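You operate a simulated robot arm through the tools that you are given. There is no shell and no other tool. Be economical: measure what you need, move in short steps, check, and stop when the job is done.

Carry out the task below with a simulated robot arm. There is one attempt and no reset: what you move stays moved.

Task
Level the check plate by its bubble and stand the check block on it.
Fine: free the plate lock, wind both foot knobs up from low till the bubble lies in the ring, lock it again before the block goes on.

The check looks at the end state, three seconds after you hand in, the way a careful person would. Anything else that was tipped, shoved, dropped, spilled or broken makes it a failure.

Robot
A 7-joint arm with a two-finger parallel gripper, fixed in place. Base frame: the origin is at the foot of the arm, x ahead of it, y to its left, z up; the work surface is at about z = 0.82. Readings come in m, rad, newtons and seconds.
With the tool pointing down near the work surface it reaches from about 0.24 to 0.68 m from the base axis. Its first joint turns from -1.152 to 1.152 rad. Payload 2.4 kg.
Tool frame: the origin (TCP) lies between the finger pads and is the grasp point; the fingertips stand 0.03 m ahead of it; z points along the fingers, y is the line along which they close. The gripper opens to 0.094 m. The fingers are 0.028 m wide and 0.01 m thick; the gripper's body (0.05 by 0.096 m) begins 0.055 m behind the TCP.
Orientation is that of the tool frame in the base frame, as a unit quaternion [w, x, y, z]. With the fingers straight down and closing along the base's y, the tool's x points along the base's -x, its y along +y and its z along -z.

Tools
- The arm moves only by the tool arm_command. Its argument "series" is one flat list of numbers, 7 for each row, row after row: the finger opening in m, from 0 to 0.094, then the shift along the tool's x, y, z in units of 40 mm (1.0 is 40 mm), then the turn, a rotation vector about the tool's x, y, z in units of 5 degrees (1.0 is 5 degrees). In form: [gripper, tx, ty, tz, wx, wy, wz, gripper, tx, ty, tz, wx, wy, wz, ...]. A call has 1 to 8 rows; each row shifts and turns the commanded pose from where the row before left it, along the tool's axes as they then stand. A call with a number of a shift or a turn outside -1 to 1 is refused whole. Each row takes 0.2 s and may step no farther than 0.05 m and 0.15 rad from the row before; otherwise, or with a gripper value out of range, the whole call is refused. A pose out of reach is approached as far as the arm can. The call stops where the force on the tool passes 40 N (or 10 N more than at its start, if that is more) or the arm is blocked; 0.2 s more then pass. The fingers move at their own pace (about 0.153 m/s each) and stop on an object; they squeeze with about 33 N. The grip force told is the motor's: it shows also when the fingers shut on nothing. Time passes only in rows, and 0.2 s behind the last, so rows that do not move let the fingers close. The reply holds the time, the measured pose of the TCP, the force on the tool along the base axes, the opening and the grip force, in the units named above and with some noise, and new pictures: "views" is both (left out), scene, wrist or none.
- Cameras (640 x 400 px; columns grow to the right, rows downward): "scene" is fixed at [0.0118, 0.4735, 1.4448]; the picture's right is [-0.83, -0.56, 0.00], its down [-0.30, 0.45, -0.84] and it looks along [0.47, -0.70, -0.54] (base axes); focal length 354 px, centre (320, 200). "wrist" rides on the gripper at [0.076, 0.014, -0.103] in the tool frame; the picture's right is [-0.18, 0.98, 0.00], its down [-0.75, -0.14, -0.64] and it looks along [-0.63, -0.12, 0.77] (tool axes); focal length 243 px, centre (320, 200). There is no depth. A picture from a camera that has moved, and an enlarged one, comes with that camera's place and axes in the base frame and with its lens. The place of the scene camera against the robot may be out by one fixed shift of up to 0.025 m in any direction.
- inspect(camera, box): a new picture of the part [left, top, right, bottom] of that camera's present view, enlarged. It takes no simulated time.
- sign_off(): hands the job in; it is judged then, once.

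Go step by step. Nothing tells you positions but the pictures and the camera data: compare them with the known pose of the tool, close in by small moves and look again before you grip or let go. The budget is 120 turns and 170 pictures, counting those below and the enlarged ones. Unless the task says otherwise, let go and move clear before handing in, and close with one line.

The tools are called as name(argument=value, ...) on one line, values as JSON. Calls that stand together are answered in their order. arm_command: Moves the arm, as the interface text tells. Its arguments: {"type":"object","properties":{"series":{"type":"array","items":{"type":"number"}},"views":{"type":"string","enum":["both","scene","wrist","none"]}},"required":["series"]} The other tools are called the same way: inspect (camera, box) takes an enlarged picture of a part of a camera's view; sign_off () hands the job in.

At the start:

```text
time: 0.0
ee_pos: [0.3816, -0.2244, 1.1452]
ee_rot: [0.001, 0.0, 1.0, -0.002]
ft_force: [-0.7, -0.1, -0.2]
opening: 0.0939
grip_force: 0.0
```

scene: 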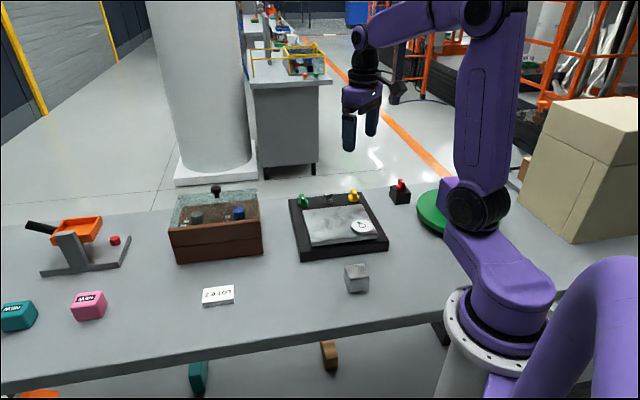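
wrist: 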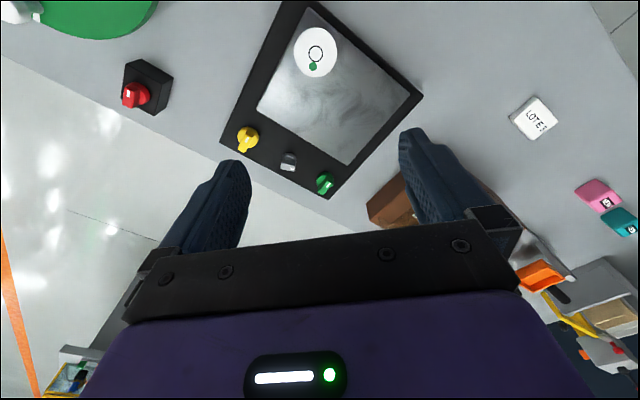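

I see the check plate with a yellow knob, a green knob, a small grey lever between them, a bubble dial, a separate red switch, and the grey check block. I'll enlarge the views to read the details before moving.

inspect(camera="scene", box=[270, 170, 430, 300])

inspect(camera="wrist", box=[210, 0, 430, 210])

inspect(camera="scene", box=[150, 170, 290, 320])

```text
3.08 times, centred on (350, 235) of scene
camera zoom: at [0.0118, 0.4735, 1.4448], right [-0.83, -0.56, 0.0], down [-0.3, 0.45, -0.84], along [0.47, -0.7, -0.54], focal length 1089 px, centre (228, 92)
```

zoom: 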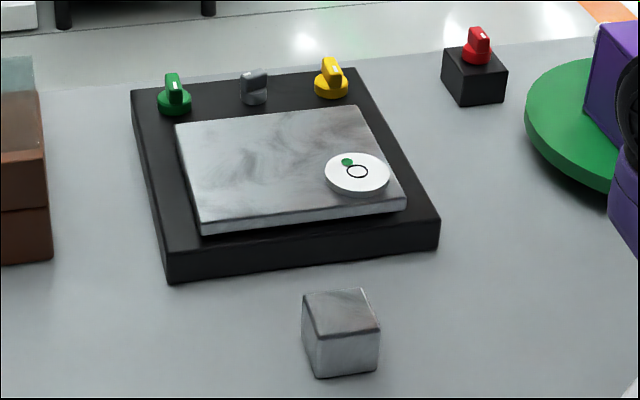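

```text
1.90 times, centred on (320, 105) of wrist
camera zoom: at [0.3055, -0.2099, 1.2461], right [0.18, 0.98, 0.0], down [0.75, -0.14, 0.64], along [0.63, -0.12, -0.77], focal length 462 px, centre (320, 381)
```

zoom: 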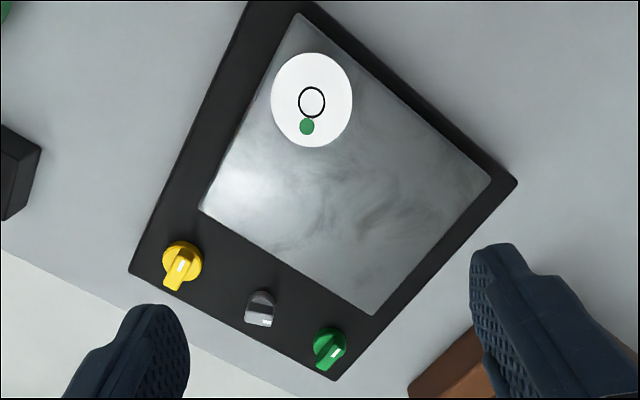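

```text
2.67 times, centred on (220, 245) of scene
camera zoom: at [0.0118, 0.4735, 1.4448], right [-0.83, -0.56, 0.0], down [-0.3, 0.45, -0.84], along [0.47, -0.7, -0.54], focal length 944 px, centre (587, 80)
```

zoom: 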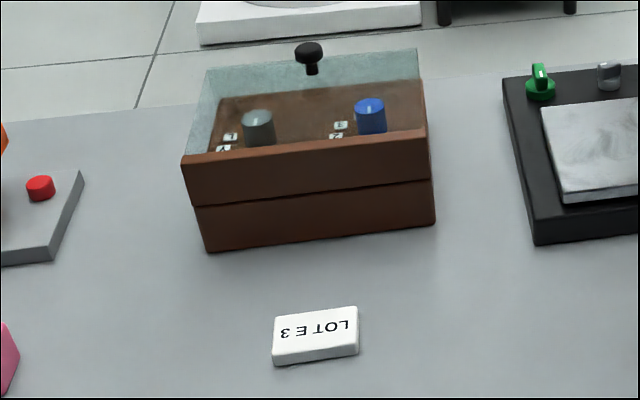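

The lock lever is estimated near (0.52,-0.31), yellow near (0.46,-0.36), green near (0.58,-0.25), and the block near (0.28,-0.06). I'll move above the lock and look from closer.

arm_command(series=[0.06, -0.686, -0.414, 0.826, 0, 0, 0, 0.06, -0.686, -0.414, 0.826, 0, 0, 0, 0.06, -0.686, -0.414, 0.826, 0, 0, 0, 0.06, -0.686, -0.414, 0.826, 0, 0, 0, 0.06, -0.686, -0.414, 0.826, 0, 0, 0, 0.06, 0, 0, 0, 0, 0, 0], views="wrist")

```text
time: 1.4
ee_pos: [0.5204, -0.3078, 0.98]
ee_rot: [0.001, 0.0, 1.0, -0.002]
ft_force: [-0.2, -0.1, -0.1]
opening: 0.0599
grip_force: 0.0
camera wrist: at [0.4434, -0.2931, 1.0807], right [0.18, 0.98, 0.0], down [0.75, -0.14, 0.64], along [0.63, -0.12, -0.77], focal length 243 px, centre (320, 200)
```

wrist: 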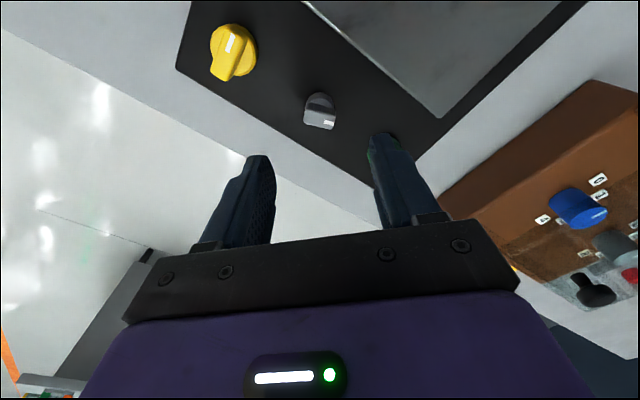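

The lock projects to about (0.521,-0.308), matching my first estimate. I'll enlarge to get the fin orientations.

inspect(camera="wrist", box=[180, 10, 380, 140])

inspect(camera="scene", box=[290, 175, 420, 245])

```text
3.08 times, centred on (280, 75) of wrist
camera zoom: at [0.4434, -0.2931, 1.0807], right [0.18, 0.98, 0.0], down [0.75, -0.14, 0.64], along [0.63, -0.12, -0.77], focal length 746 px, centre (443, 585)
```

zoom: 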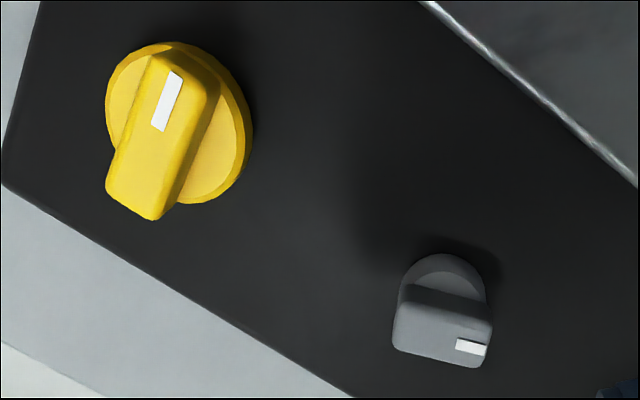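

```text
4.92 times, centred on (355, 210) of scene
camera zoom: at [0.0118, 0.4735, 1.4448], right [-0.83, -0.56, 0.0], down [-0.3, 0.45, -0.84], along [0.47, -0.7, -0.54], focal length 1743 px, centre (148, 151)
```

zoom: 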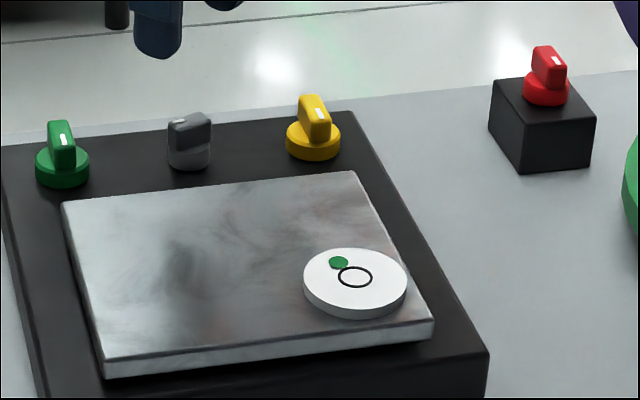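

The lock fin runs at about 67° from base x and its top is near z≈0.88. I'll turn the gripper 67° so the fingers straddle the fin, then look again.

arm_command(series=[0.06, 0, 0, 0, 0, 0, -1, 0.06, 0, 0, 0, 0, 0, -1, 0.06, 0, 0, 0, 0, 0, -1, 0.06, 0, 0, 0, 0, 0, -1, 0.06, 0, 0, 0, 0, 0, -1, 0.06, 0, 0, 0, 0, 0, -1, 0.06, 0, 0, 0, 0, 0, -1, 0.06, 0, 0, 0, 0, 0, -1], views="none")

arm_command(series=[0.05, 0, 0, 0.2, 0, 0, -1, 0.05, 0, 0, 0.2, 0, 0, -1, 0.05, 0, 0, 0.2, 0, 0, -1, 0.05, 0, 0, 0.2, 0, 0, -1, 0.05, 0, 0, 0.2, 0, 0, -1, 0.05, 0, 0, 0, 0, 0, -0.4, 0.05, 0, 0, 0, 0, 0, 0], views="both")

```text
time: 3.2
ee_pos: [0.5177, -0.3078, 0.98]
ee_rot: [0.0, -0.342, 0.94, -0.001]
ft_force: [0.1, -0.8, 0.2]
opening: 0.0601
grip_force: 0.1
```

```text
time: 4.8
ee_pos: [0.5184, -0.3072, 0.9393]
ee_rot: [-0.001, -0.552, 0.834, -0.001]
ft_force: [0.4, -0.4, -0.3]
opening: 0.0502
grip_force: 0.0
camera wrist: at [0.4759, -0.3721, 1.0417], right [-0.83, 0.55, 0.0], down [0.42, 0.64, 0.64], along [0.36, 0.53, -0.77], focal length 243 px, centre (320, 200)
```

scene: 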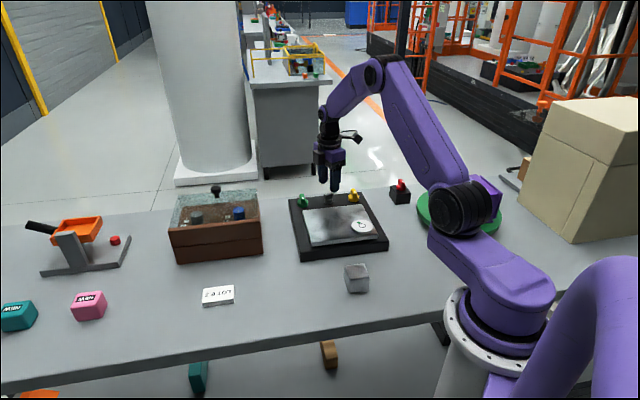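
wrist: 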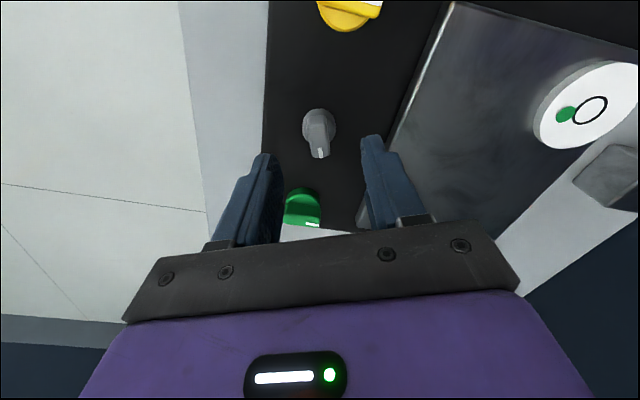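

The fin now lines up vertically between the fingers and the bubble dial is visible too. I'll zoom to refine.

inspect(camera="wrist", box=[260, 80, 380, 180])

```text
4.00 times, centred on (320, 130) of wrist
camera zoom: at [0.4759, -0.3721, 1.0417], right [-0.83, 0.55, 0.0], down [0.42, 0.64, 0.64], along [0.36, 0.53, -0.77], focal length 970 px, centre (320, 480)
```

zoom: 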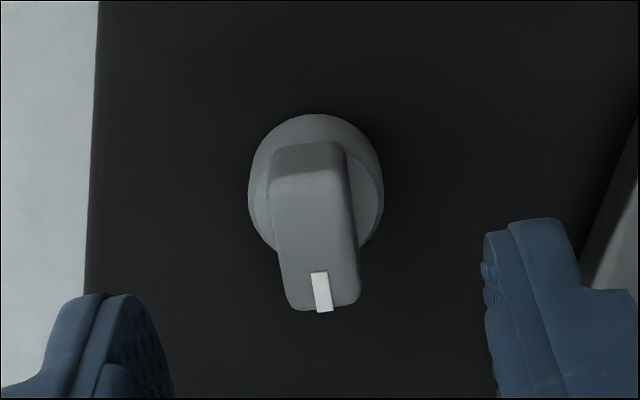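

The fin centre is at about (0.521,-0.308), with its axis aligned to within a few degrees. I'll descend over it in steps and then grip.

arm_command(series=[0.04, 0, -0.06, 0.4, 0, 0, 0.5, 0.04, 0, 0, 0.4, 0, 0, 0, 0.04, 0, 0, 0.22, 0, 0, 0, 0.04, 0, 0, 0, 0, 0, 0], views="both")

inspect(camera="scene", box=[290, 165, 420, 245])

```text
time: 5.8
ee_pos: [0.5211, -0.3083, 0.8997]
ee_rot: [-0.001, -0.534, 0.846, -0.001]
ft_force: [0.0, -0.2, 0.8]
opening: 0.04
grip_force: 0.1
camera wrist: at [0.4751, -0.3711, 1.0017], right [-0.81, 0.59, 0.0], down [0.45, 0.62, 0.64], along [0.38, 0.52, -0.77], focal length 243 px, centre (320, 200)
```

scene: 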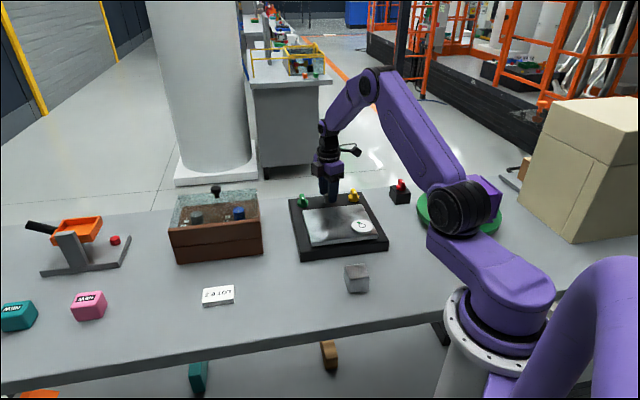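
wrist: 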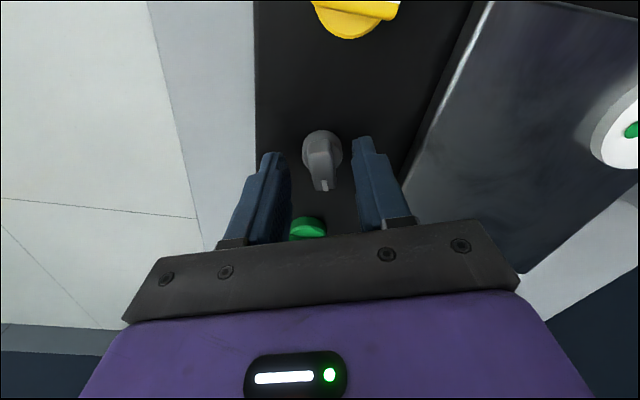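

```text
4.92 times, centred on (355, 205) of scene
camera zoom: at [0.0118, 0.4735, 1.4448], right [-0.83, -0.56, 0.0], down [-0.3, 0.45, -0.84], along [0.47, -0.7, -0.54], focal length 1743 px, centre (148, 175)
```

zoom: 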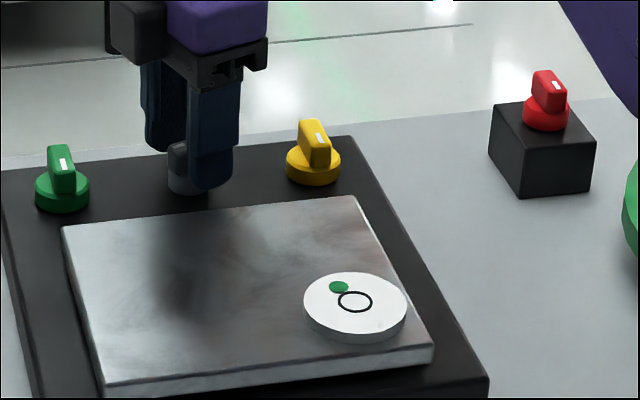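

The fingertips flank the lock fin, centred. I'll lower a further 3 mm and close on it.

arm_command(series=[0.04, 0, 0, 0.08, 0, 0, 0, 0.0, 0, 0, 0, 0, 0, 0, 0.0, 0, 0, 0, 0, 0, 0, 0.0, 0, 0, 0, 0, 0, 0], views="wrist")

```text
time: 6.8
ee_pos: [0.5214, -0.3067, 0.896]
ee_rot: [-0.001, -0.534, 0.845, 0.0]
ft_force: [-12.6, 6.8, 9.8]
opening: 0.0233
grip_force: 44.9
camera wrist: at [0.4744, -0.3704, 0.9986], right [-0.81, 0.59, 0.0], down [0.45, 0.62, 0.64], along [0.38, 0.52, -0.77], focal length 243 px, centre (320, 200)
```

wrist: 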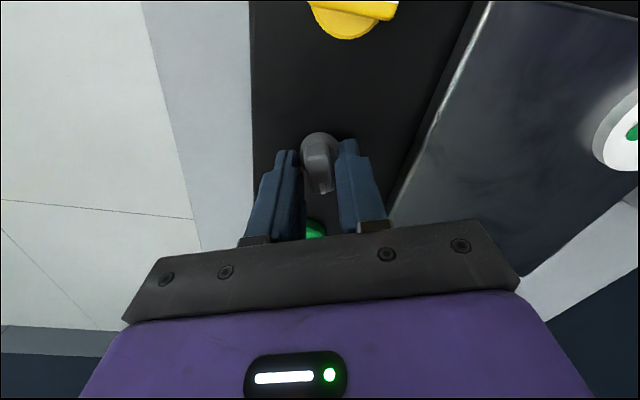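

The 23 mm opening suggests the fingers caught the lock's round base rather than the fin. I'll open, raise 8 mm and grip again.

arm_command(series=[0.04, 0, 0, 0, 0, 0, 0, 0.04, 0, 0.03, -0.2, 0, 0, 0, 0.0, 0, 0, 0, 0, 0, 0, 0.0, 0, 0, 0, 0, 0, 0, 0.0, 0, 0, 0, 0, 0, 0], views="wrist")

```text
time: 8.0
ee_pos: [0.5186, -0.3078, 0.9044]
ee_rot: [-0.001, -0.533, 0.846, -0.001]
ft_force: [-4.6, 1.6, 0.7]
opening: 0.0137
grip_force: 45.0
camera wrist: at [0.474, -0.3707, 1.0057], right [-0.81, 0.59, 0.0], down [0.45, 0.62, 0.64], along [0.38, 0.52, -0.77], focal length 243 px, centre (320, 200)
```

wrist: 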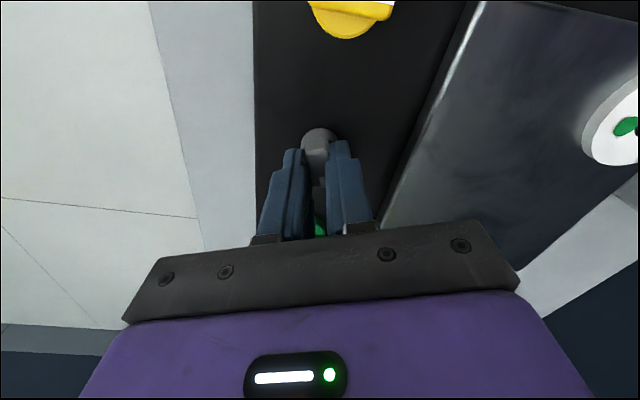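

Now the fin itself is gripped (13.7 mm). I'll test a counter-clockwise turn of 15°, watching forces.

arm_command(series=[0.0, 0, 0, 0, 0, 0, -1, 0.0, 0, 0, 0, 0, 0, -1, 0.0, 0, 0, 0, 0, 0, -1, 0.0, 0, 0, 0, 0, 0, 0], views="wrist")

```text
time: 9.0
ee_pos: [0.5197, -0.3084, 0.9035]
ee_rot: [0.0, -0.639, 0.769, 0.0]
ft_force: [-1.8, 2.1, -1.7]
opening: 0.014
grip_force: 45.5
camera wrist: at [0.4916, -0.3803, 1.0057], right [-0.93, 0.36, 0.0], down [0.28, 0.72, 0.64], along [0.23, 0.6, -0.77], focal length 243 px, centre (320, 200)
```

wrist: 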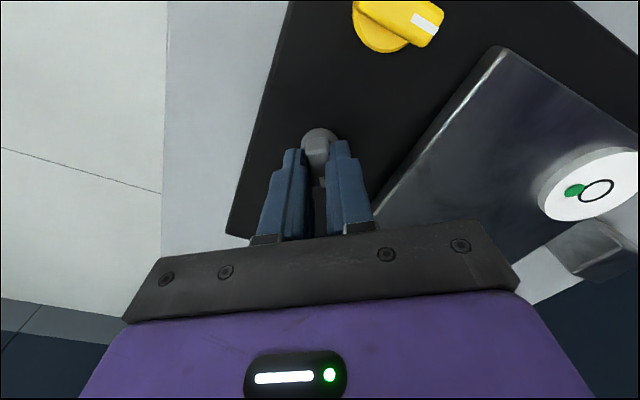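

It turned freely with the gripper, and the opening is unchanged. I'll continue until it stops.

arm_command(series=[0.0, 0, 0, 0, 0, 0, -1, 0.0, 0, 0, 0, 0, 0, -1, 0.0, 0, 0, 0, 0, 0, -1, 0.0, 0, 0, 0, 0, 0, -1, 0.0, 0, 0, 0, 0, 0, -1, 0.0, 0, 0, 0, 0, 0, -1, 0.0, 0, 0, 0, 0, 0, -1, 0.0, 0, 0, 0, 0, 0, 0], views="wrist")

```text
time: 10.8
ee_pos: [0.5199, -0.3082, 0.9042]
ee_rot: [0.001, 0.841, -0.541, 0.001]
ft_force: [-0.3, 0.6, -2.5]
opening: 0.0139
grip_force: 44.7
camera wrist: at [0.5382, -0.3832, 1.0057], right [-0.97, -0.24, 0.0], down [-0.18, 0.75, 0.64], along [-0.15, 0.62, -0.77], focal length 243 px, centre (320, 200)
```

wrist: 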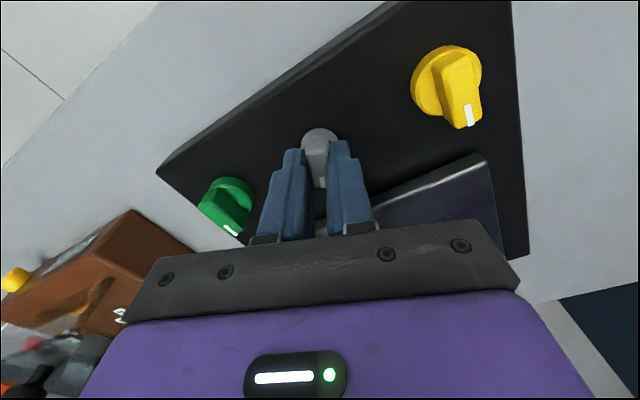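

Still turning freely after 50°. I'll check the scene for any change and keep on turning.

arm_command(series=[0.0, 0, 0, 0, 0, 0, -1, 0.0, 0, 0, 0, 0, 0, -1, 0.0, 0, 0, 0, 0, 0, -1, 0.0, 0, 0, 0, 0, 0, -1, 0.0, 0, 0, 0, 0, 0, 0], views="both")

inspect(camera="scene", box=[290, 165, 420, 245])

```text
time: 12.0
ee_pos: [0.5201, -0.3073, 0.9042]
ee_rot: [0.001, 0.922, -0.386, 0.001]
ft_force: [-5.9, 3.6, 2.5]
opening: 0.0136
grip_force: 45.3
camera wrist: at [0.5628, -0.3722, 1.0057], right [-0.83, -0.56, 0.0], down [-0.43, 0.64, 0.64], along [-0.36, 0.53, -0.77], focal length 243 px, centre (320, 200)
```

scene: 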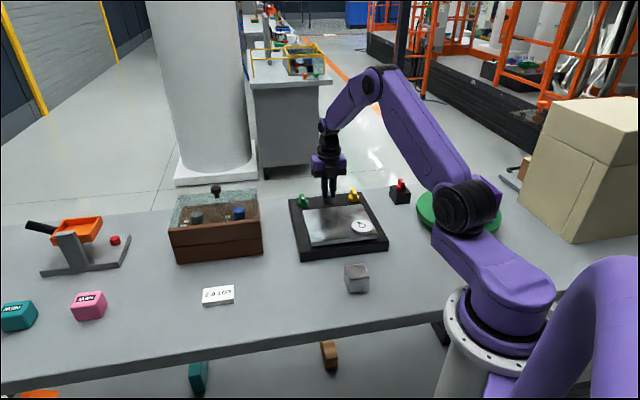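
wrist: 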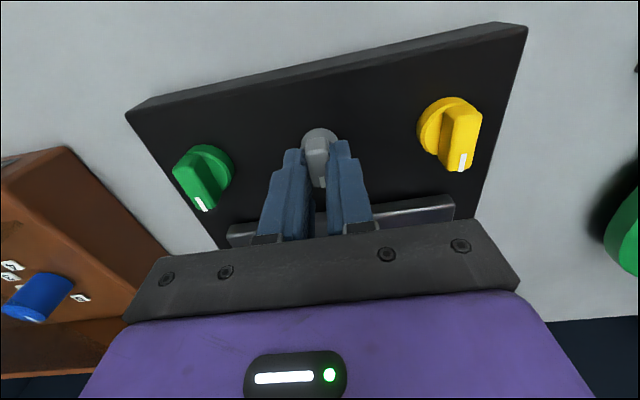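

```text
4.92 times, centred on (355, 205) of scene
camera zoom: at [0.0116, 0.4737, 1.4447], right [-0.83, -0.56, 0.0], down [-0.3, 0.45, -0.84], along [0.47, -0.7, -0.54], focal length 1743 px, centre (148, 175)
```

zoom: 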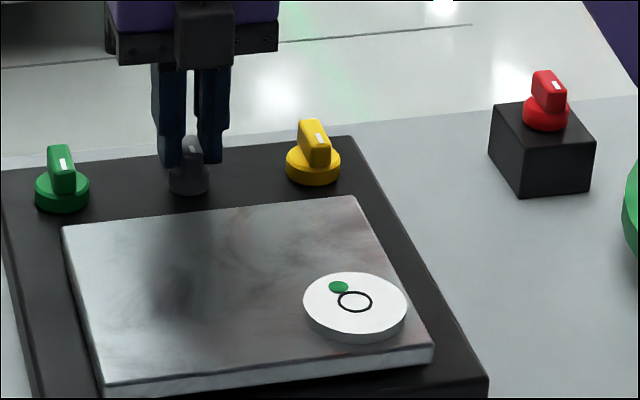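

The fin has turned 70° and now points straight at the plate, with slight side force. I'll try 10° more to see if this is the stop.

arm_command(series=[0.0, 0, 0, 0, 0, 0, -1, 0.0, 0, 0, 0, 0, 0, -1, 0.0, 0, 0, 0, 0, 0, 0], views="wrist")

```text
time: 12.8
ee_pos: [0.5201, -0.308, 0.9043]
ee_rot: [0.001, 0.952, -0.306, 0.001]
ft_force: [1.7, 0.7, -0.4]
opening: 0.0176
grip_force: 45.4
camera wrist: at [0.5737, -0.3643, 1.0058], right [-0.72, -0.69, 0.0], down [-0.53, 0.56, 0.64], along [-0.44, 0.46, -0.77], focal length 243 px, centre (320, 200)
```

wrist: 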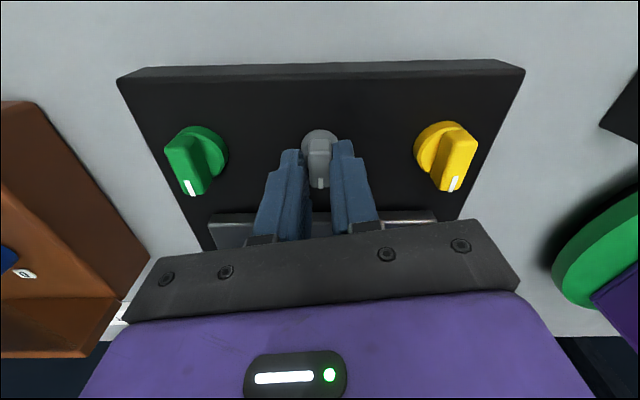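

The opening grew, so the lock has hit its stop, having travelled about 70°. I'll release, rise, and move over the yellow knob.

arm_command(series=[0.045, 0, 0, 0, 0, 0, 0, 0.045, 0, 0, 0, 0, 0, 0, 0.045, 0, 0, -0.6, 0, 0, 0, 0.045, 0, 0, -0.6, 0, 0, 0, 0.045, -0.12, 0.67, 0, 0, 0, 0, 0.045, -0.12, 0.67, 0, 0, 0, 0, 0.045, -0.11, 0.66, 0, 0, 0, 1, 0.045, 0, 0, 0, 0, 0, 0], views="both")

inspect(camera="wrist", box=[180, 60, 380, 190])

inspect(camera="scene", box=[290, 165, 420, 245])

```text
time: 14.6
ee_pos: [0.4609, -0.3639, 0.9521]
ee_rot: [0.001, 0.938, -0.347, 0.001]
ft_force: [-0.1, -0.1, 0.6]
opening: 0.0451
grip_force: 0.0
camera wrist: at [0.5099, -0.425, 1.0539], right [-0.78, -0.63, 0.0], down [-0.48, 0.6, 0.64], along [-0.4, 0.5, -0.77], focal length 243 px, centre (320, 200)
```

scene: 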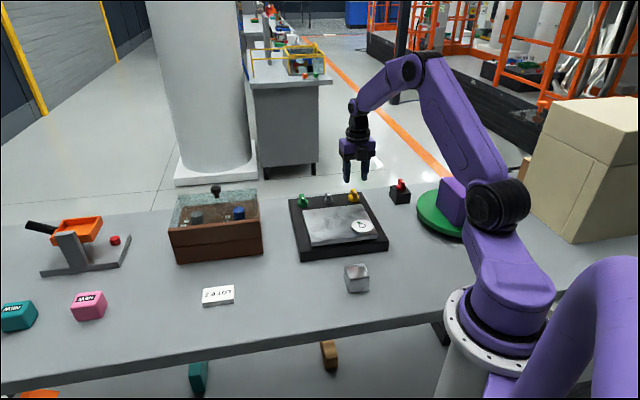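
wrist: 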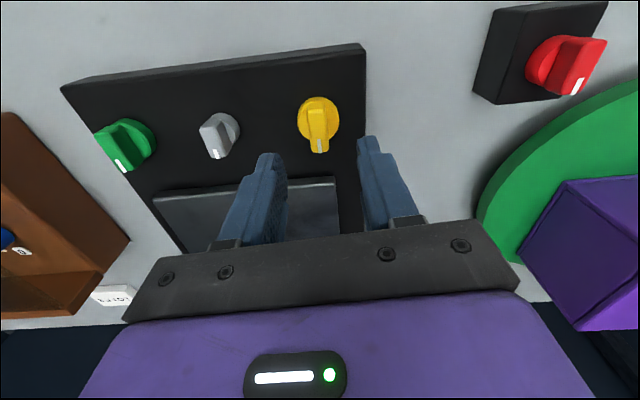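

```text
3.08 times, centred on (280, 125) of wrist
camera zoom: at [0.5099, -0.425, 1.0539], right [-0.78, -0.63, 0.0], down [-0.48, 0.6, 0.64], along [-0.4, 0.5, -0.77], focal length 746 px, centre (443, 431)
```

zoom: 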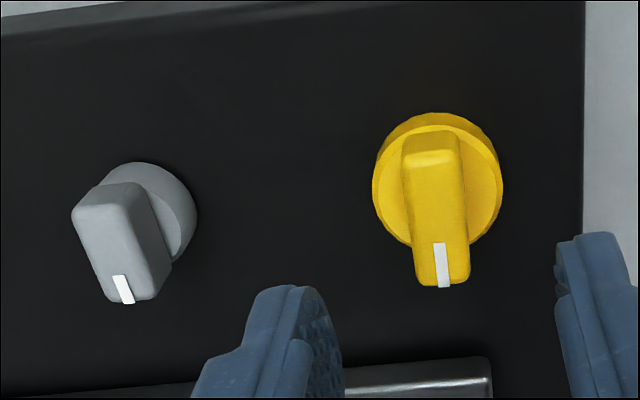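

```text
4.92 times, centred on (355, 205) of scene
camera zoom: at [0.0118, 0.4735, 1.4448], right [-0.83, -0.56, 0.0], down [-0.3, 0.45, -0.84], along [0.47, -0.7, -0.54], focal length 1743 px, centre (148, 175)
```

zoom: 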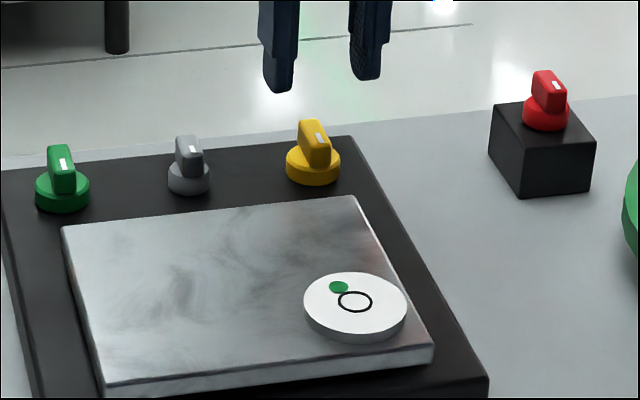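

The yellow fin is at about 133°, centred near (0.464,-0.366). I'll align, descend, and grip it.

arm_command(series=[0.045, 0.07, 0, 0.3, 0, 0, 0.7, 0.045, 0, 0, 0.4, 0, 0, 0.5, 0.045, 0, 0, 0.4, 0, 0, 0, 0.045, 0, 0, 0.05, 0, 0, 0, 0, 0, 0, 0, 0, 0, 0, 0, 0, 0, 0, 0, 0, 0, 0, 0, 0, 0, 0, 0, 0], views="wrist")

```text
time: 16.2
ee_pos: [0.4661, -0.3669, 0.9053]
ee_rot: [0.001, 0.918, -0.395, 0.002]
ft_force: [4.1, 0.2, -5.0]
opening: 0.0139
grip_force: 44.9
camera wrist: at [0.5069, -0.4317, 1.008], right [-0.84, -0.54, 0.0], down [-0.42, 0.65, 0.64], along [-0.35, 0.54, -0.77], focal length 243 px, centre (320, 200)
```

wrist: 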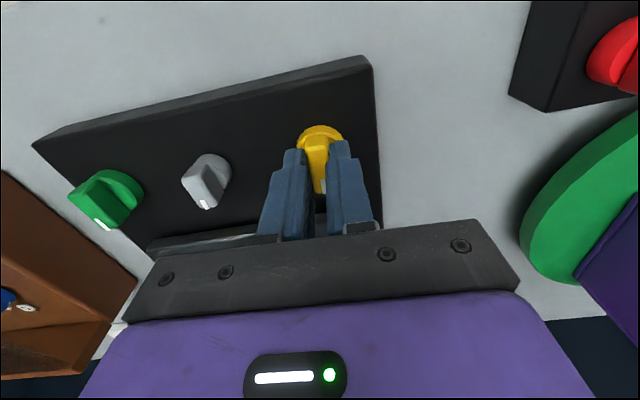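

The yellow knob is gripped (13.9 mm). I'll turn it 20° clockwise and watch the bubble.

arm_command(series=[0, 0, 0, 0, 0, 0, 1, 0, 0, 0, 0, 0, 0, 1, 0, 0, 0, 0, 0, 0, 1, 0, 0, 0, 0, 0, 0, 1, 0, 0, 0, 0, 0, 0, 0], views="wrist")

inspect(camera="scene", box=[290, 165, 420, 245])

```text
time: 17.4
ee_pos: [0.464, -0.3667, 0.9048]
ee_rot: [0.001, 0.836, -0.549, 0.002]
ft_force: [5.9, -4.5, 0.3]
opening: 0.0144
grip_force: 45.5
camera wrist: at [0.4812, -0.4429, 1.0079], right [-0.98, -0.22, 0.0], down [-0.17, 0.75, 0.64], along [-0.14, 0.62, -0.77], focal length 243 px, centre (320, 200)
```

wrist: 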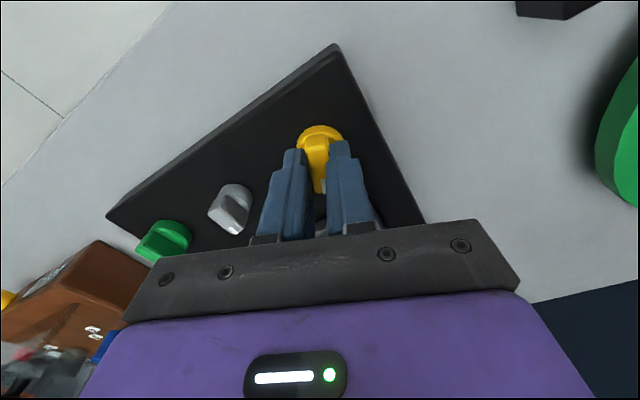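

```text
4.92 times, centred on (355, 205) of scene
camera zoom: at [0.012, 0.4734, 1.4448], right [-0.83, -0.56, 0.0], down [-0.3, 0.45, -0.84], along [0.47, -0.7, -0.54], focal length 1743 px, centre (148, 175)
```

zoom: 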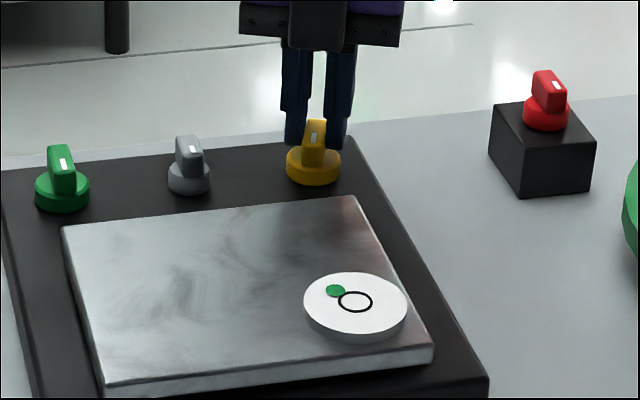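

The plate is free, and clockwise lowers the yellow foot. Both feet are too high, green the more so. I'll wind yellow well below its target (35° more), then do green.

arm_command(series=[0, 0, 0, 0, 0, 0, 1, 0, 0, 0, 0, 0, 0, 1, 0, 0, 0, 0, 0, 0, 1, 0, 0, 0, 0, 0, 0, 1, 0, 0, 0, 0, 0, 0, 1, 0, 0, 0, 0, 0, 0, 1, 0, 0, 0, 0, 0, 0, 1, 0, 0, 0, 0, 0, 0, 0], views="none")

inspect(camera="scene", box=[290, 165, 420, 245])

```text
time: 19.2
ee_pos: [0.4621, -0.3677, 0.9054]
ee_rot: [-0.002, -0.631, 0.776, 0.0]
ft_force: [-16.2, 1.8, 14.1]
opening: 0.0137
grip_force: 45.5
```

```text
4.92 times, centred on (355, 205) of scene
camera zoom: at [0.0112, 0.4738, 1.4447], right [-0.83, -0.56, 0.0], down [-0.3, 0.45, -0.84], along [0.47, -0.7, -0.54], focal length 1743 px, centre (148, 175)
```

zoom: 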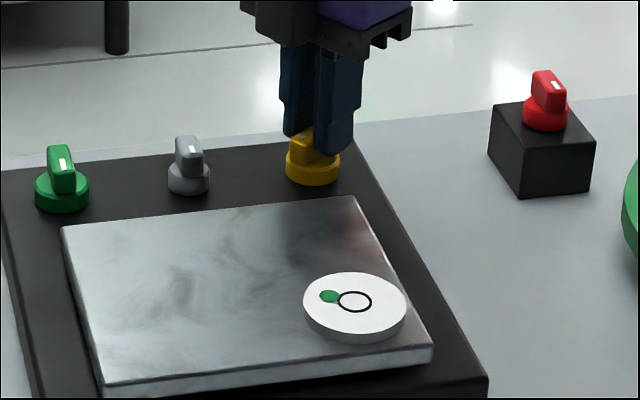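

Yellow is now below its target and the bubble responded linearly. I'll release it, rise, and move over the green knob.

arm_command(series=[0.045, 0, 0, 0, 0, 0, 0, 0.045, 0, 0, 0, 0, 0, 0, 0.045, 0, 0, -0.6, 0, 0, 0, 0.045, 0, 0, -0.6, 0, 0, 0, 0.045, -0.865, -0.55, 0, 0, 0, 0, 0.045, -0.865, -0.55, 0, 0, 0, 0, 0.045, -0.865, -0.55, 0, 0, 0, 0, 0.045, -0.865, -0.55, 0, 0, 0, 0], views="none")

arm_command(series=[0.045, 0, 0, 0, 0, 0, -1, 0.045, 0, 0, 0, 0, 0, -1, 0.045, 0, 0, 0, 0, 0, -1, 0.045, 0, 0, 0, 0, 0, -1, 0.045, 0, 0, 0, 0, 0, -1, 0.045, 0, 0, 0, 0, 0, -1, 0.045, 0, 0, 0, 0, 0, -1, 0.045, 0, 0, 0, 0, 0, -1], views="none")

arm_command(series=[0.045, 0, 0, 0, 0, 0, -1, 0.045, 0, 0, 0, 0, 0, -1, 0.045, 0, 0, 0, 0, 0, -1, 0.045, 0, 0, 0, 0, 0, 0], views="both")

inspect(camera="wrist", box=[240, 60, 440, 190])

inspect(camera="scene", box=[290, 165, 420, 245])

```text
time: 21.0
ee_pos: [0.5802, -0.248, 0.9526]
ee_rot: [-0.002, -0.632, 0.775, -0.002]
ft_force: [0.2, -0.3, 0.4]
opening: 0.045
grip_force: 0.1
```

```text
time: 22.8
ee_pos: [0.5775, -0.2487, 0.9536]
ee_rot: [0.001, 0.859, -0.512, 0.0]
ft_force: [0.1, 0.0, 0.7]
opening: 0.0453
grip_force: 0.0
```

```text
time: 23.8
ee_pos: [0.5792, -0.2479, 0.9521]
ee_rot: [0.001, 0.919, -0.394, 0.001]
ft_force: [0.2, 0.5, -0.4]
opening: 0.0451
grip_force: 0.1
camera wrist: at [0.6201, -0.3143, 1.0555], right [-0.84, -0.54, 0.0], down [-0.42, 0.65, 0.64], along [-0.35, 0.54, -0.77], focal length 243 px, centre (320, 200)
```

scene: 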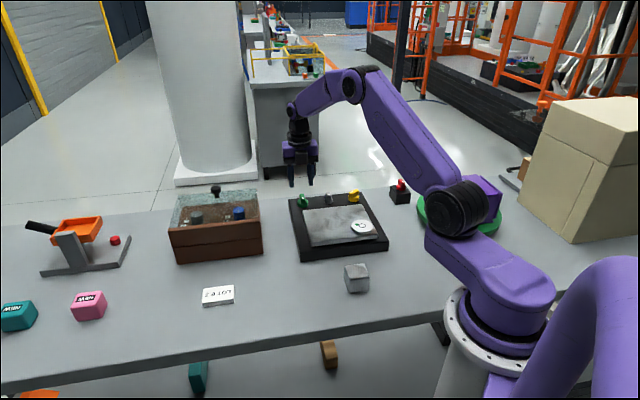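
wrist: 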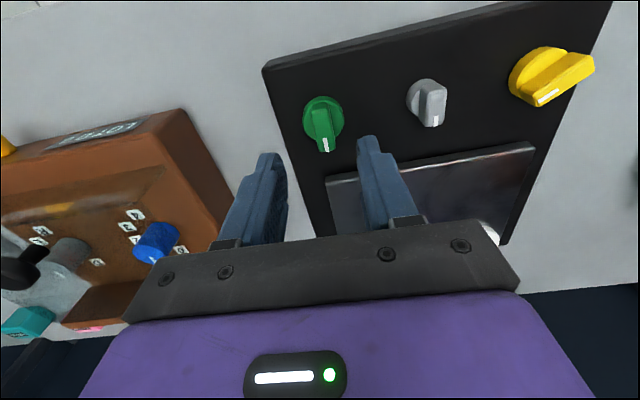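

```text
3.08 times, centred on (340, 125) of wrist
camera zoom: at [0.6201, -0.3143, 1.0555], right [-0.84, -0.54, 0.0], down [-0.42, 0.65, 0.64], along [-0.35, 0.54, -0.77], focal length 746 px, centre (258, 431)
```

zoom: 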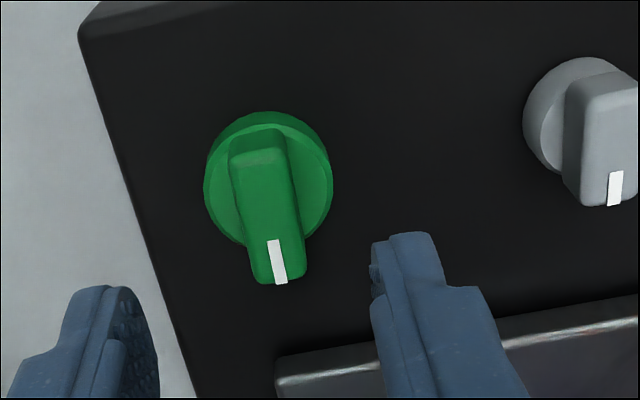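

```text
4.92 times, centred on (355, 205) of scene
camera zoom: at [0.0118, 0.4735, 1.4448], right [-0.83, -0.56, 0.0], down [-0.3, 0.45, -0.84], along [0.47, -0.7, -0.54], focal length 1743 px, centre (148, 175)
```

zoom: 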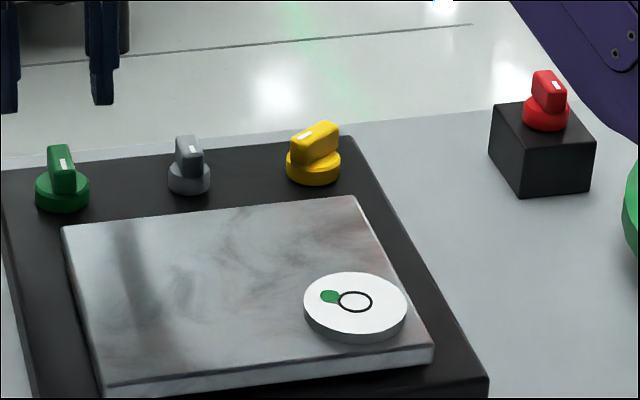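

The green fin is at 133°, centred near (0.577,-0.252). I'll descend, grip, and start winding clockwise.

arm_command(series=[0.045, 0.04, 0.105, 0.35, 0, 0, 0, 0.045, 0, 0, 0.4, 0, 0, 0, 0.045, 0, 0, 0.4, 0, 0, 0, 0, 0, 0, 0, 0, 0, 0, 0, 0, 0, 0, 0, 0, 0, 0, 0, 0, 0, 0, 0, 0], views="wrist")

```text
time: 25.2
ee_pos: [0.5771, -0.2512, 0.907]
ee_rot: [0.002, 0.919, -0.394, 0.001]
ft_force: [5.4, 3.1, -4.4]
opening: 0.0139
grip_force: 44.9
camera wrist: at [0.6192, -0.3177, 1.0091], right [-0.84, -0.54, 0.0], down [-0.42, 0.65, 0.64], along [-0.35, 0.54, -0.77], focal length 243 px, centre (320, 200)
```

wrist: 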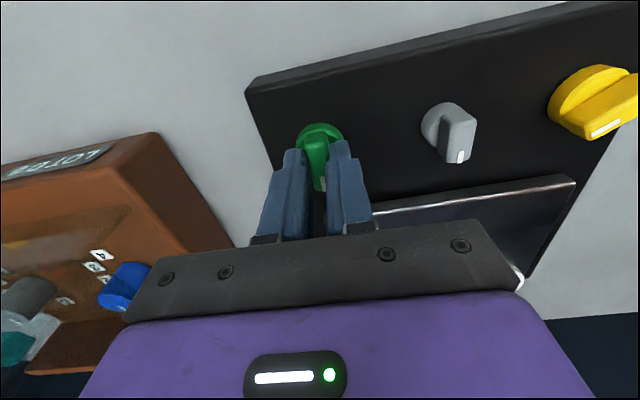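

The green knob is gripped well. I'll wind it 40° clockwise and look at the bubble.

arm_command(series=[0, 0, 0, 0, 0, 0, 1, 0, 0, 0, 0, 0, 0, 1, 0, 0, 0, 0, 0, 0, 1, 0, 0, 0, 0, 0, 0, 1, 0, 0, 0, 0, 0, 0, 1, 0, 0, 0, 0, 0, 0, 1, 0, 0, 0, 0, 0, 0, 1, 0, 0, 0, 0, 0, 0, 1], views="none")

inspect(camera="scene", box=[290, 165, 420, 245])

```text
time: 27.0
ee_pos: [0.5761, -0.253, 0.9077]
ee_rot: [0.002, 0.727, -0.686, 0.001]
ft_force: [11.5, 3.9, -4.9]
opening: 0.0135
grip_force: 44.9
```

```text
4.92 times, centred on (355, 205) of scene
camera zoom: at [0.0122, 0.4736, 1.4447], right [-0.83, -0.56, 0.0], down [-0.3, 0.45, -0.84], along [0.47, -0.7, -0.54], focal length 1743 px, centre (148, 175)
```

zoom: 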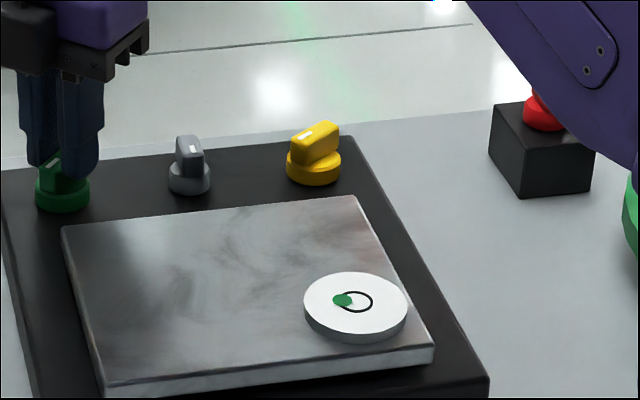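

Winding green moves the bubble as predicted; its target is about 28° further on. I'll go about 50° further so I can approach from below.

arm_command(series=[0, 0, 0, 0, 0, 0, 1, 0, 0, 0, 0, 0, 0, 1, 0, 0, 0, 0, 0, 0, 1, 0, 0, 0, 0, 0, 0, 1, 0, 0, 0, 0, 0, 0, 1, 0, 0, 0, 0, 0, 0, 1, 0, 0, 0, 0, 0, 0, 1, 0, 0, 0, 0, 0, 0, 1], views="none")

arm_command(series=[0, 0, 0, 0, 0, 0, 1, 0, 0, 0, 0, 0, 0, 1, 0, 0, 0, 0, 0, 0, 0], views="none")

inspect(camera="scene", box=[290, 165, 420, 245])

```text
time: 28.8
ee_pos: [0.5756, -0.2529, 0.9069]
ee_rot: [-0.001, -0.449, 0.893, 0.001]
ft_force: [-6.0, 9.9, 5.9]
opening: 0.0136
grip_force: 45.3
```

```text
time: 29.6
ee_pos: [0.575, -0.2523, 0.9074]
ee_rot: [0.0, -0.37, 0.929, 0.0]
ft_force: [-10.1, 9.5, -0.6]
opening: 0.0139
grip_force: 45.0
```

```text
4.92 times, centred on (355, 205) of scene
camera zoom: at [0.0115, 0.4737, 1.4447], right [-0.83, -0.56, 0.0], down [-0.3, 0.45, -0.84], along [0.47, -0.7, -0.54], focal length 1743 px, centre (148, 175)
```

zoom: 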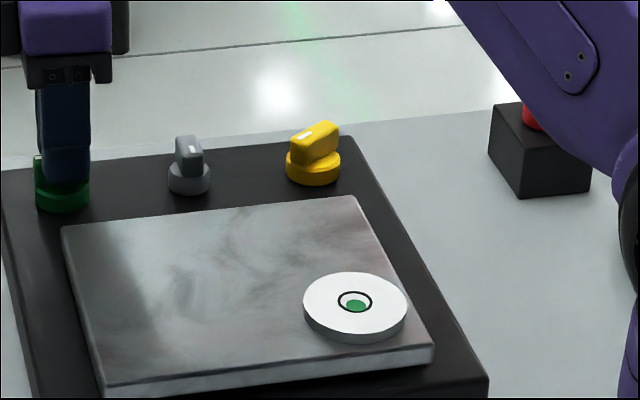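

The bubble is past the ring on the low side, as intended. I'll zoom tightly on the dial before winding green up.

inspect(camera="scene", box=[346, 214, 378, 238])

arm_command(series=[0, 0, 0, 0, 0, 0, -1, 0, 0, 0, 0, 0, 0, -1, 0, 0, 0, 0, 0, 0, 0], views="none")

inspect(camera="scene", box=[346, 214, 378, 238])

```text
16.00 times, centred on (362, 226) of scene
camera zoom: at [0.0115, 0.4737, 1.4447], right [-0.83, -0.56, 0.0], down [-0.3, 0.45, -0.84], along [0.47, -0.7, -0.54], focal length 5664 px, centre (-352, -216)
```

zoom: 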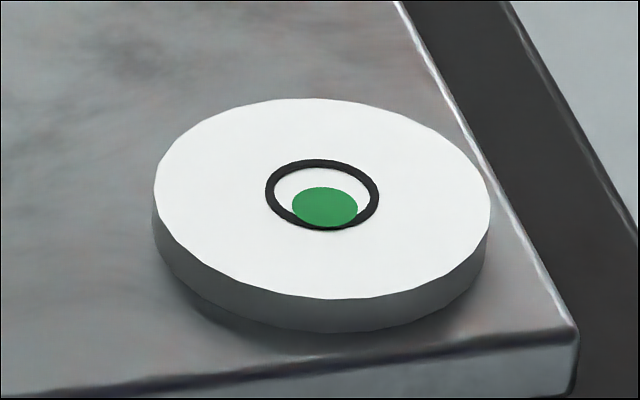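

```text
time: 30.4
ee_pos: [0.5758, -0.2524, 0.9073]
ee_rot: [0.0, -0.45, 0.893, -0.001]
ft_force: [-7.7, 7.1, -9.3]
opening: 0.0137
grip_force: 44.6
```

```text
16.00 times, centred on (362, 226) of scene
camera zoom: at [0.0118, 0.4736, 1.4447], right [-0.83, -0.56, 0.0], down [-0.3, 0.45, -0.84], along [0.47, -0.7, -0.54], focal length 5664 px, centre (-352, -216)
```

zoom: 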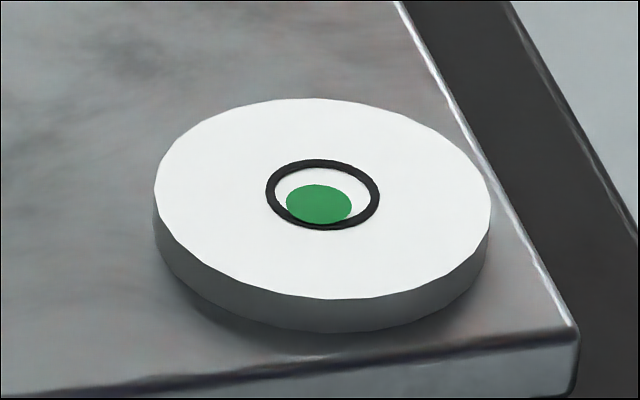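

The bubble (319,204) is nearing the ring centre (322,194). Green needs about 6° more up, and yellow will then do the rest.

arm_command(series=[0, 0, 0, 0, 0, 0, -0.6, 0, 0, 0, 0, 0, 0, -0.6, 0, 0, 0, 0, 0, 0, 0], views="none")

inspect(camera="scene", box=[346, 214, 378, 238])

```text
time: 31.2
ee_pos: [0.5764, -0.2529, 0.9063]
ee_rot: [-0.001, -0.497, 0.868, -0.001]
ft_force: [-9.2, 7.7, -7.0]
opening: 0.0139
grip_force: 45.1
```

```text
16.00 times, centred on (362, 226) of scene
camera zoom: at [0.0117, 0.4737, 1.4447], right [-0.83, -0.56, 0.0], down [-0.3, 0.45, -0.84], along [0.47, -0.7, -0.54], focal length 5664 px, centre (-352, -216)
```

zoom: 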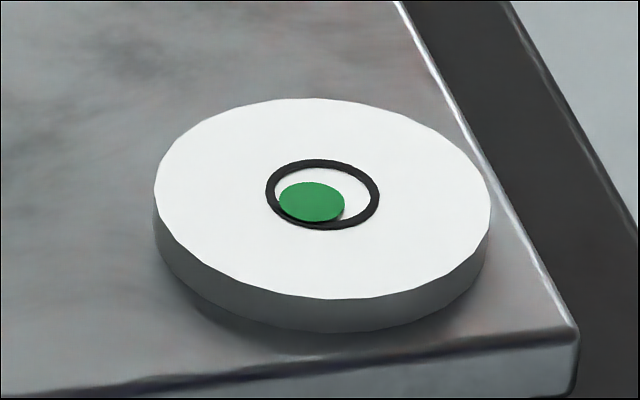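

The bubble now sits exactly along yellow's direction from the centre, needing about 16° up on yellow. I'll release green and go to yellow.

arm_command(series=[0.045, 0, 0, 0, 0, 0, 0, 0.045, 0, 0, 0, 0, 0, 0, 0.045, 0, 0, -0.6, 0, 0, 0, 0.045, 0, 0, -0.6, 0, 0, 0, 0.045, 0.97, 0.247, 0, 0, 0, 0, 0.045, 0.97, 0.247, 0, 0, 0, 0, 0.045, 0.97, 0.247, 0, 0, 0, 0, 0.045, 0.96, 0.247, 0, 0, 0, 0], views="none")

arm_command(series=[0.045, 0, 0, 0, 0, 0, -1, 0.045, 0, 0, 0, 0, 0, -1, 0.045, 0, 0, 0, 0, 0, -1, 0.045, 0, 0, 0, 0, 0, -0.7, 0.045, 0, 0, 0, 0, 0, 0], views="wrist")

inspect(camera="wrist", box=[240, 60, 440, 190])

inspect(camera="scene", box=[346, 214, 378, 238])

```text
time: 33.0
ee_pos: [0.4622, -0.3657, 0.9558]
ee_rot: [0.0, -0.496, 0.868, 0.0]
ft_force: [-0.9, -1.3, -0.4]
opening: 0.0452
grip_force: 0.1
```

```text
time: 34.2
ee_pos: [0.4633, -0.3659, 0.9556]
ee_rot: [-0.001, -0.63, 0.777, -0.001]
ft_force: [0.0, 0.3, 0.1]
opening: 0.045
grip_force: 0.0
camera wrist: at [0.4334, -0.4379, 1.0577], right [-0.92, 0.38, 0.0], down [0.29, 0.71, 0.64], along [0.25, 0.59, -0.77], focal length 243 px, centre (320, 200)
```

wrist: 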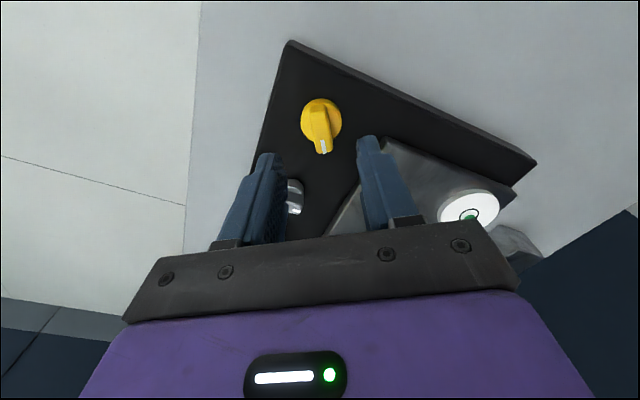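

```text
3.08 times, centred on (340, 125) of wrist
camera zoom: at [0.4334, -0.4379, 1.0577], right [-0.92, 0.38, 0.0], down [0.29, 0.71, 0.64], along [0.25, 0.59, -0.77], focal length 746 px, centre (258, 431)
```

zoom: 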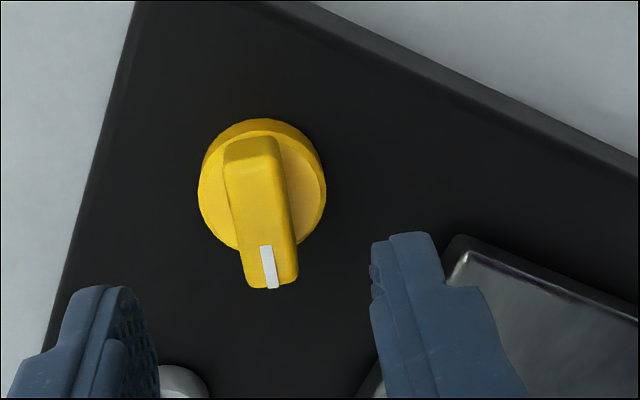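

```text
16.00 times, centred on (362, 226) of scene
camera zoom: at [0.0118, 0.4735, 1.4448], right [-0.83, -0.56, 0.0], down [-0.3, 0.45, -0.84], along [0.47, -0.7, -0.54], focal length 5664 px, centre (-352, -216)
```

zoom: 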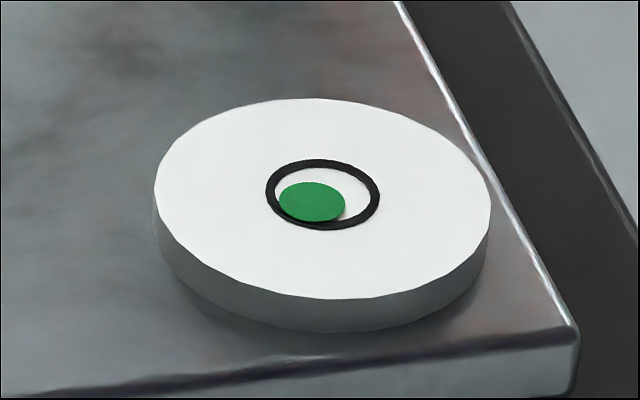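

The yellow fin is aligned and centred between the fingers. I'll descend and grip.

arm_command(series=[0.045, 0.02, 0.02, 0.42, 0, 0, 0, 0.045, 0, 0, 0.42, 0, 0, 0, 0.045, 0, 0, 0.4, 0, 0, 0, 0, 0, 0, 0, 0, 0, 0, 0, 0, 0, 0, 0, 0, 0, 0, 0, 0, 0, 0, 0, 0], views="none")

inspect(camera="scene", box=[346, 214, 378, 238])

```text
time: 35.6
ee_pos: [0.4635, -0.3664, 0.9064]
ee_rot: [-0.001, -0.629, 0.777, -0.001]
ft_force: [-0.6, 0.0, 0.0]
opening: 0.0139
grip_force: 44.6
```

```text
16.00 times, centred on (362, 226) of scene
camera zoom: at [0.0118, 0.4735, 1.4448], right [-0.83, -0.56, 0.0], down [-0.3, 0.45, -0.84], along [0.47, -0.7, -0.54], focal length 5664 px, centre (-352, -216)
```

zoom: 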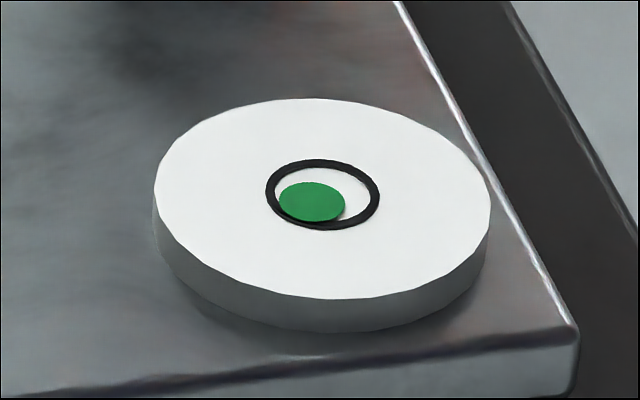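

The grip is clean with no side force. I'll wind yellow up (counter-clockwise) 12° first.

arm_command(series=[0, 0, 0, 0, 0, 0, -0.8, 0, 0, 0, 0, 0, 0, -0.8, 0, 0, 0, 0, 0, 0, -0.8, 0, 0, 0, 0, 0, 0, 0], views="none")

inspect(camera="scene", box=[346, 214, 378, 238])

```text
time: 36.6
ee_pos: [0.4636, -0.3664, 0.9054]
ee_rot: [0.001, 0.708, -0.706, 0.002]
ft_force: [1.6, -0.3, -0.3]
opening: 0.0139
grip_force: 45.0
```

```text
16.00 times, centred on (362, 226) of scene
camera zoom: at [0.0119, 0.4735, 1.4448], right [-0.83, -0.56, 0.0], down [-0.3, 0.45, -0.84], along [0.47, -0.7, -0.54], focal length 5664 px, centre (-352, -216)
```

zoom: 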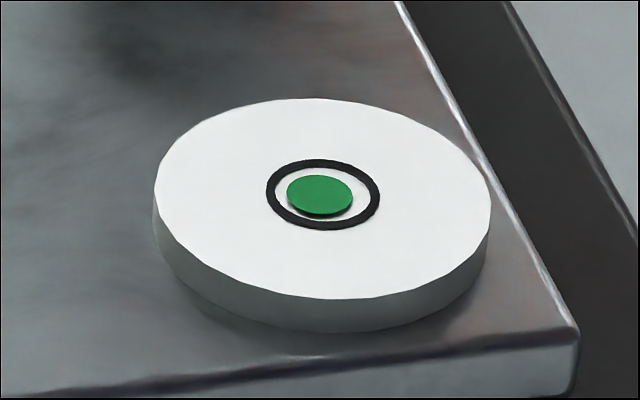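

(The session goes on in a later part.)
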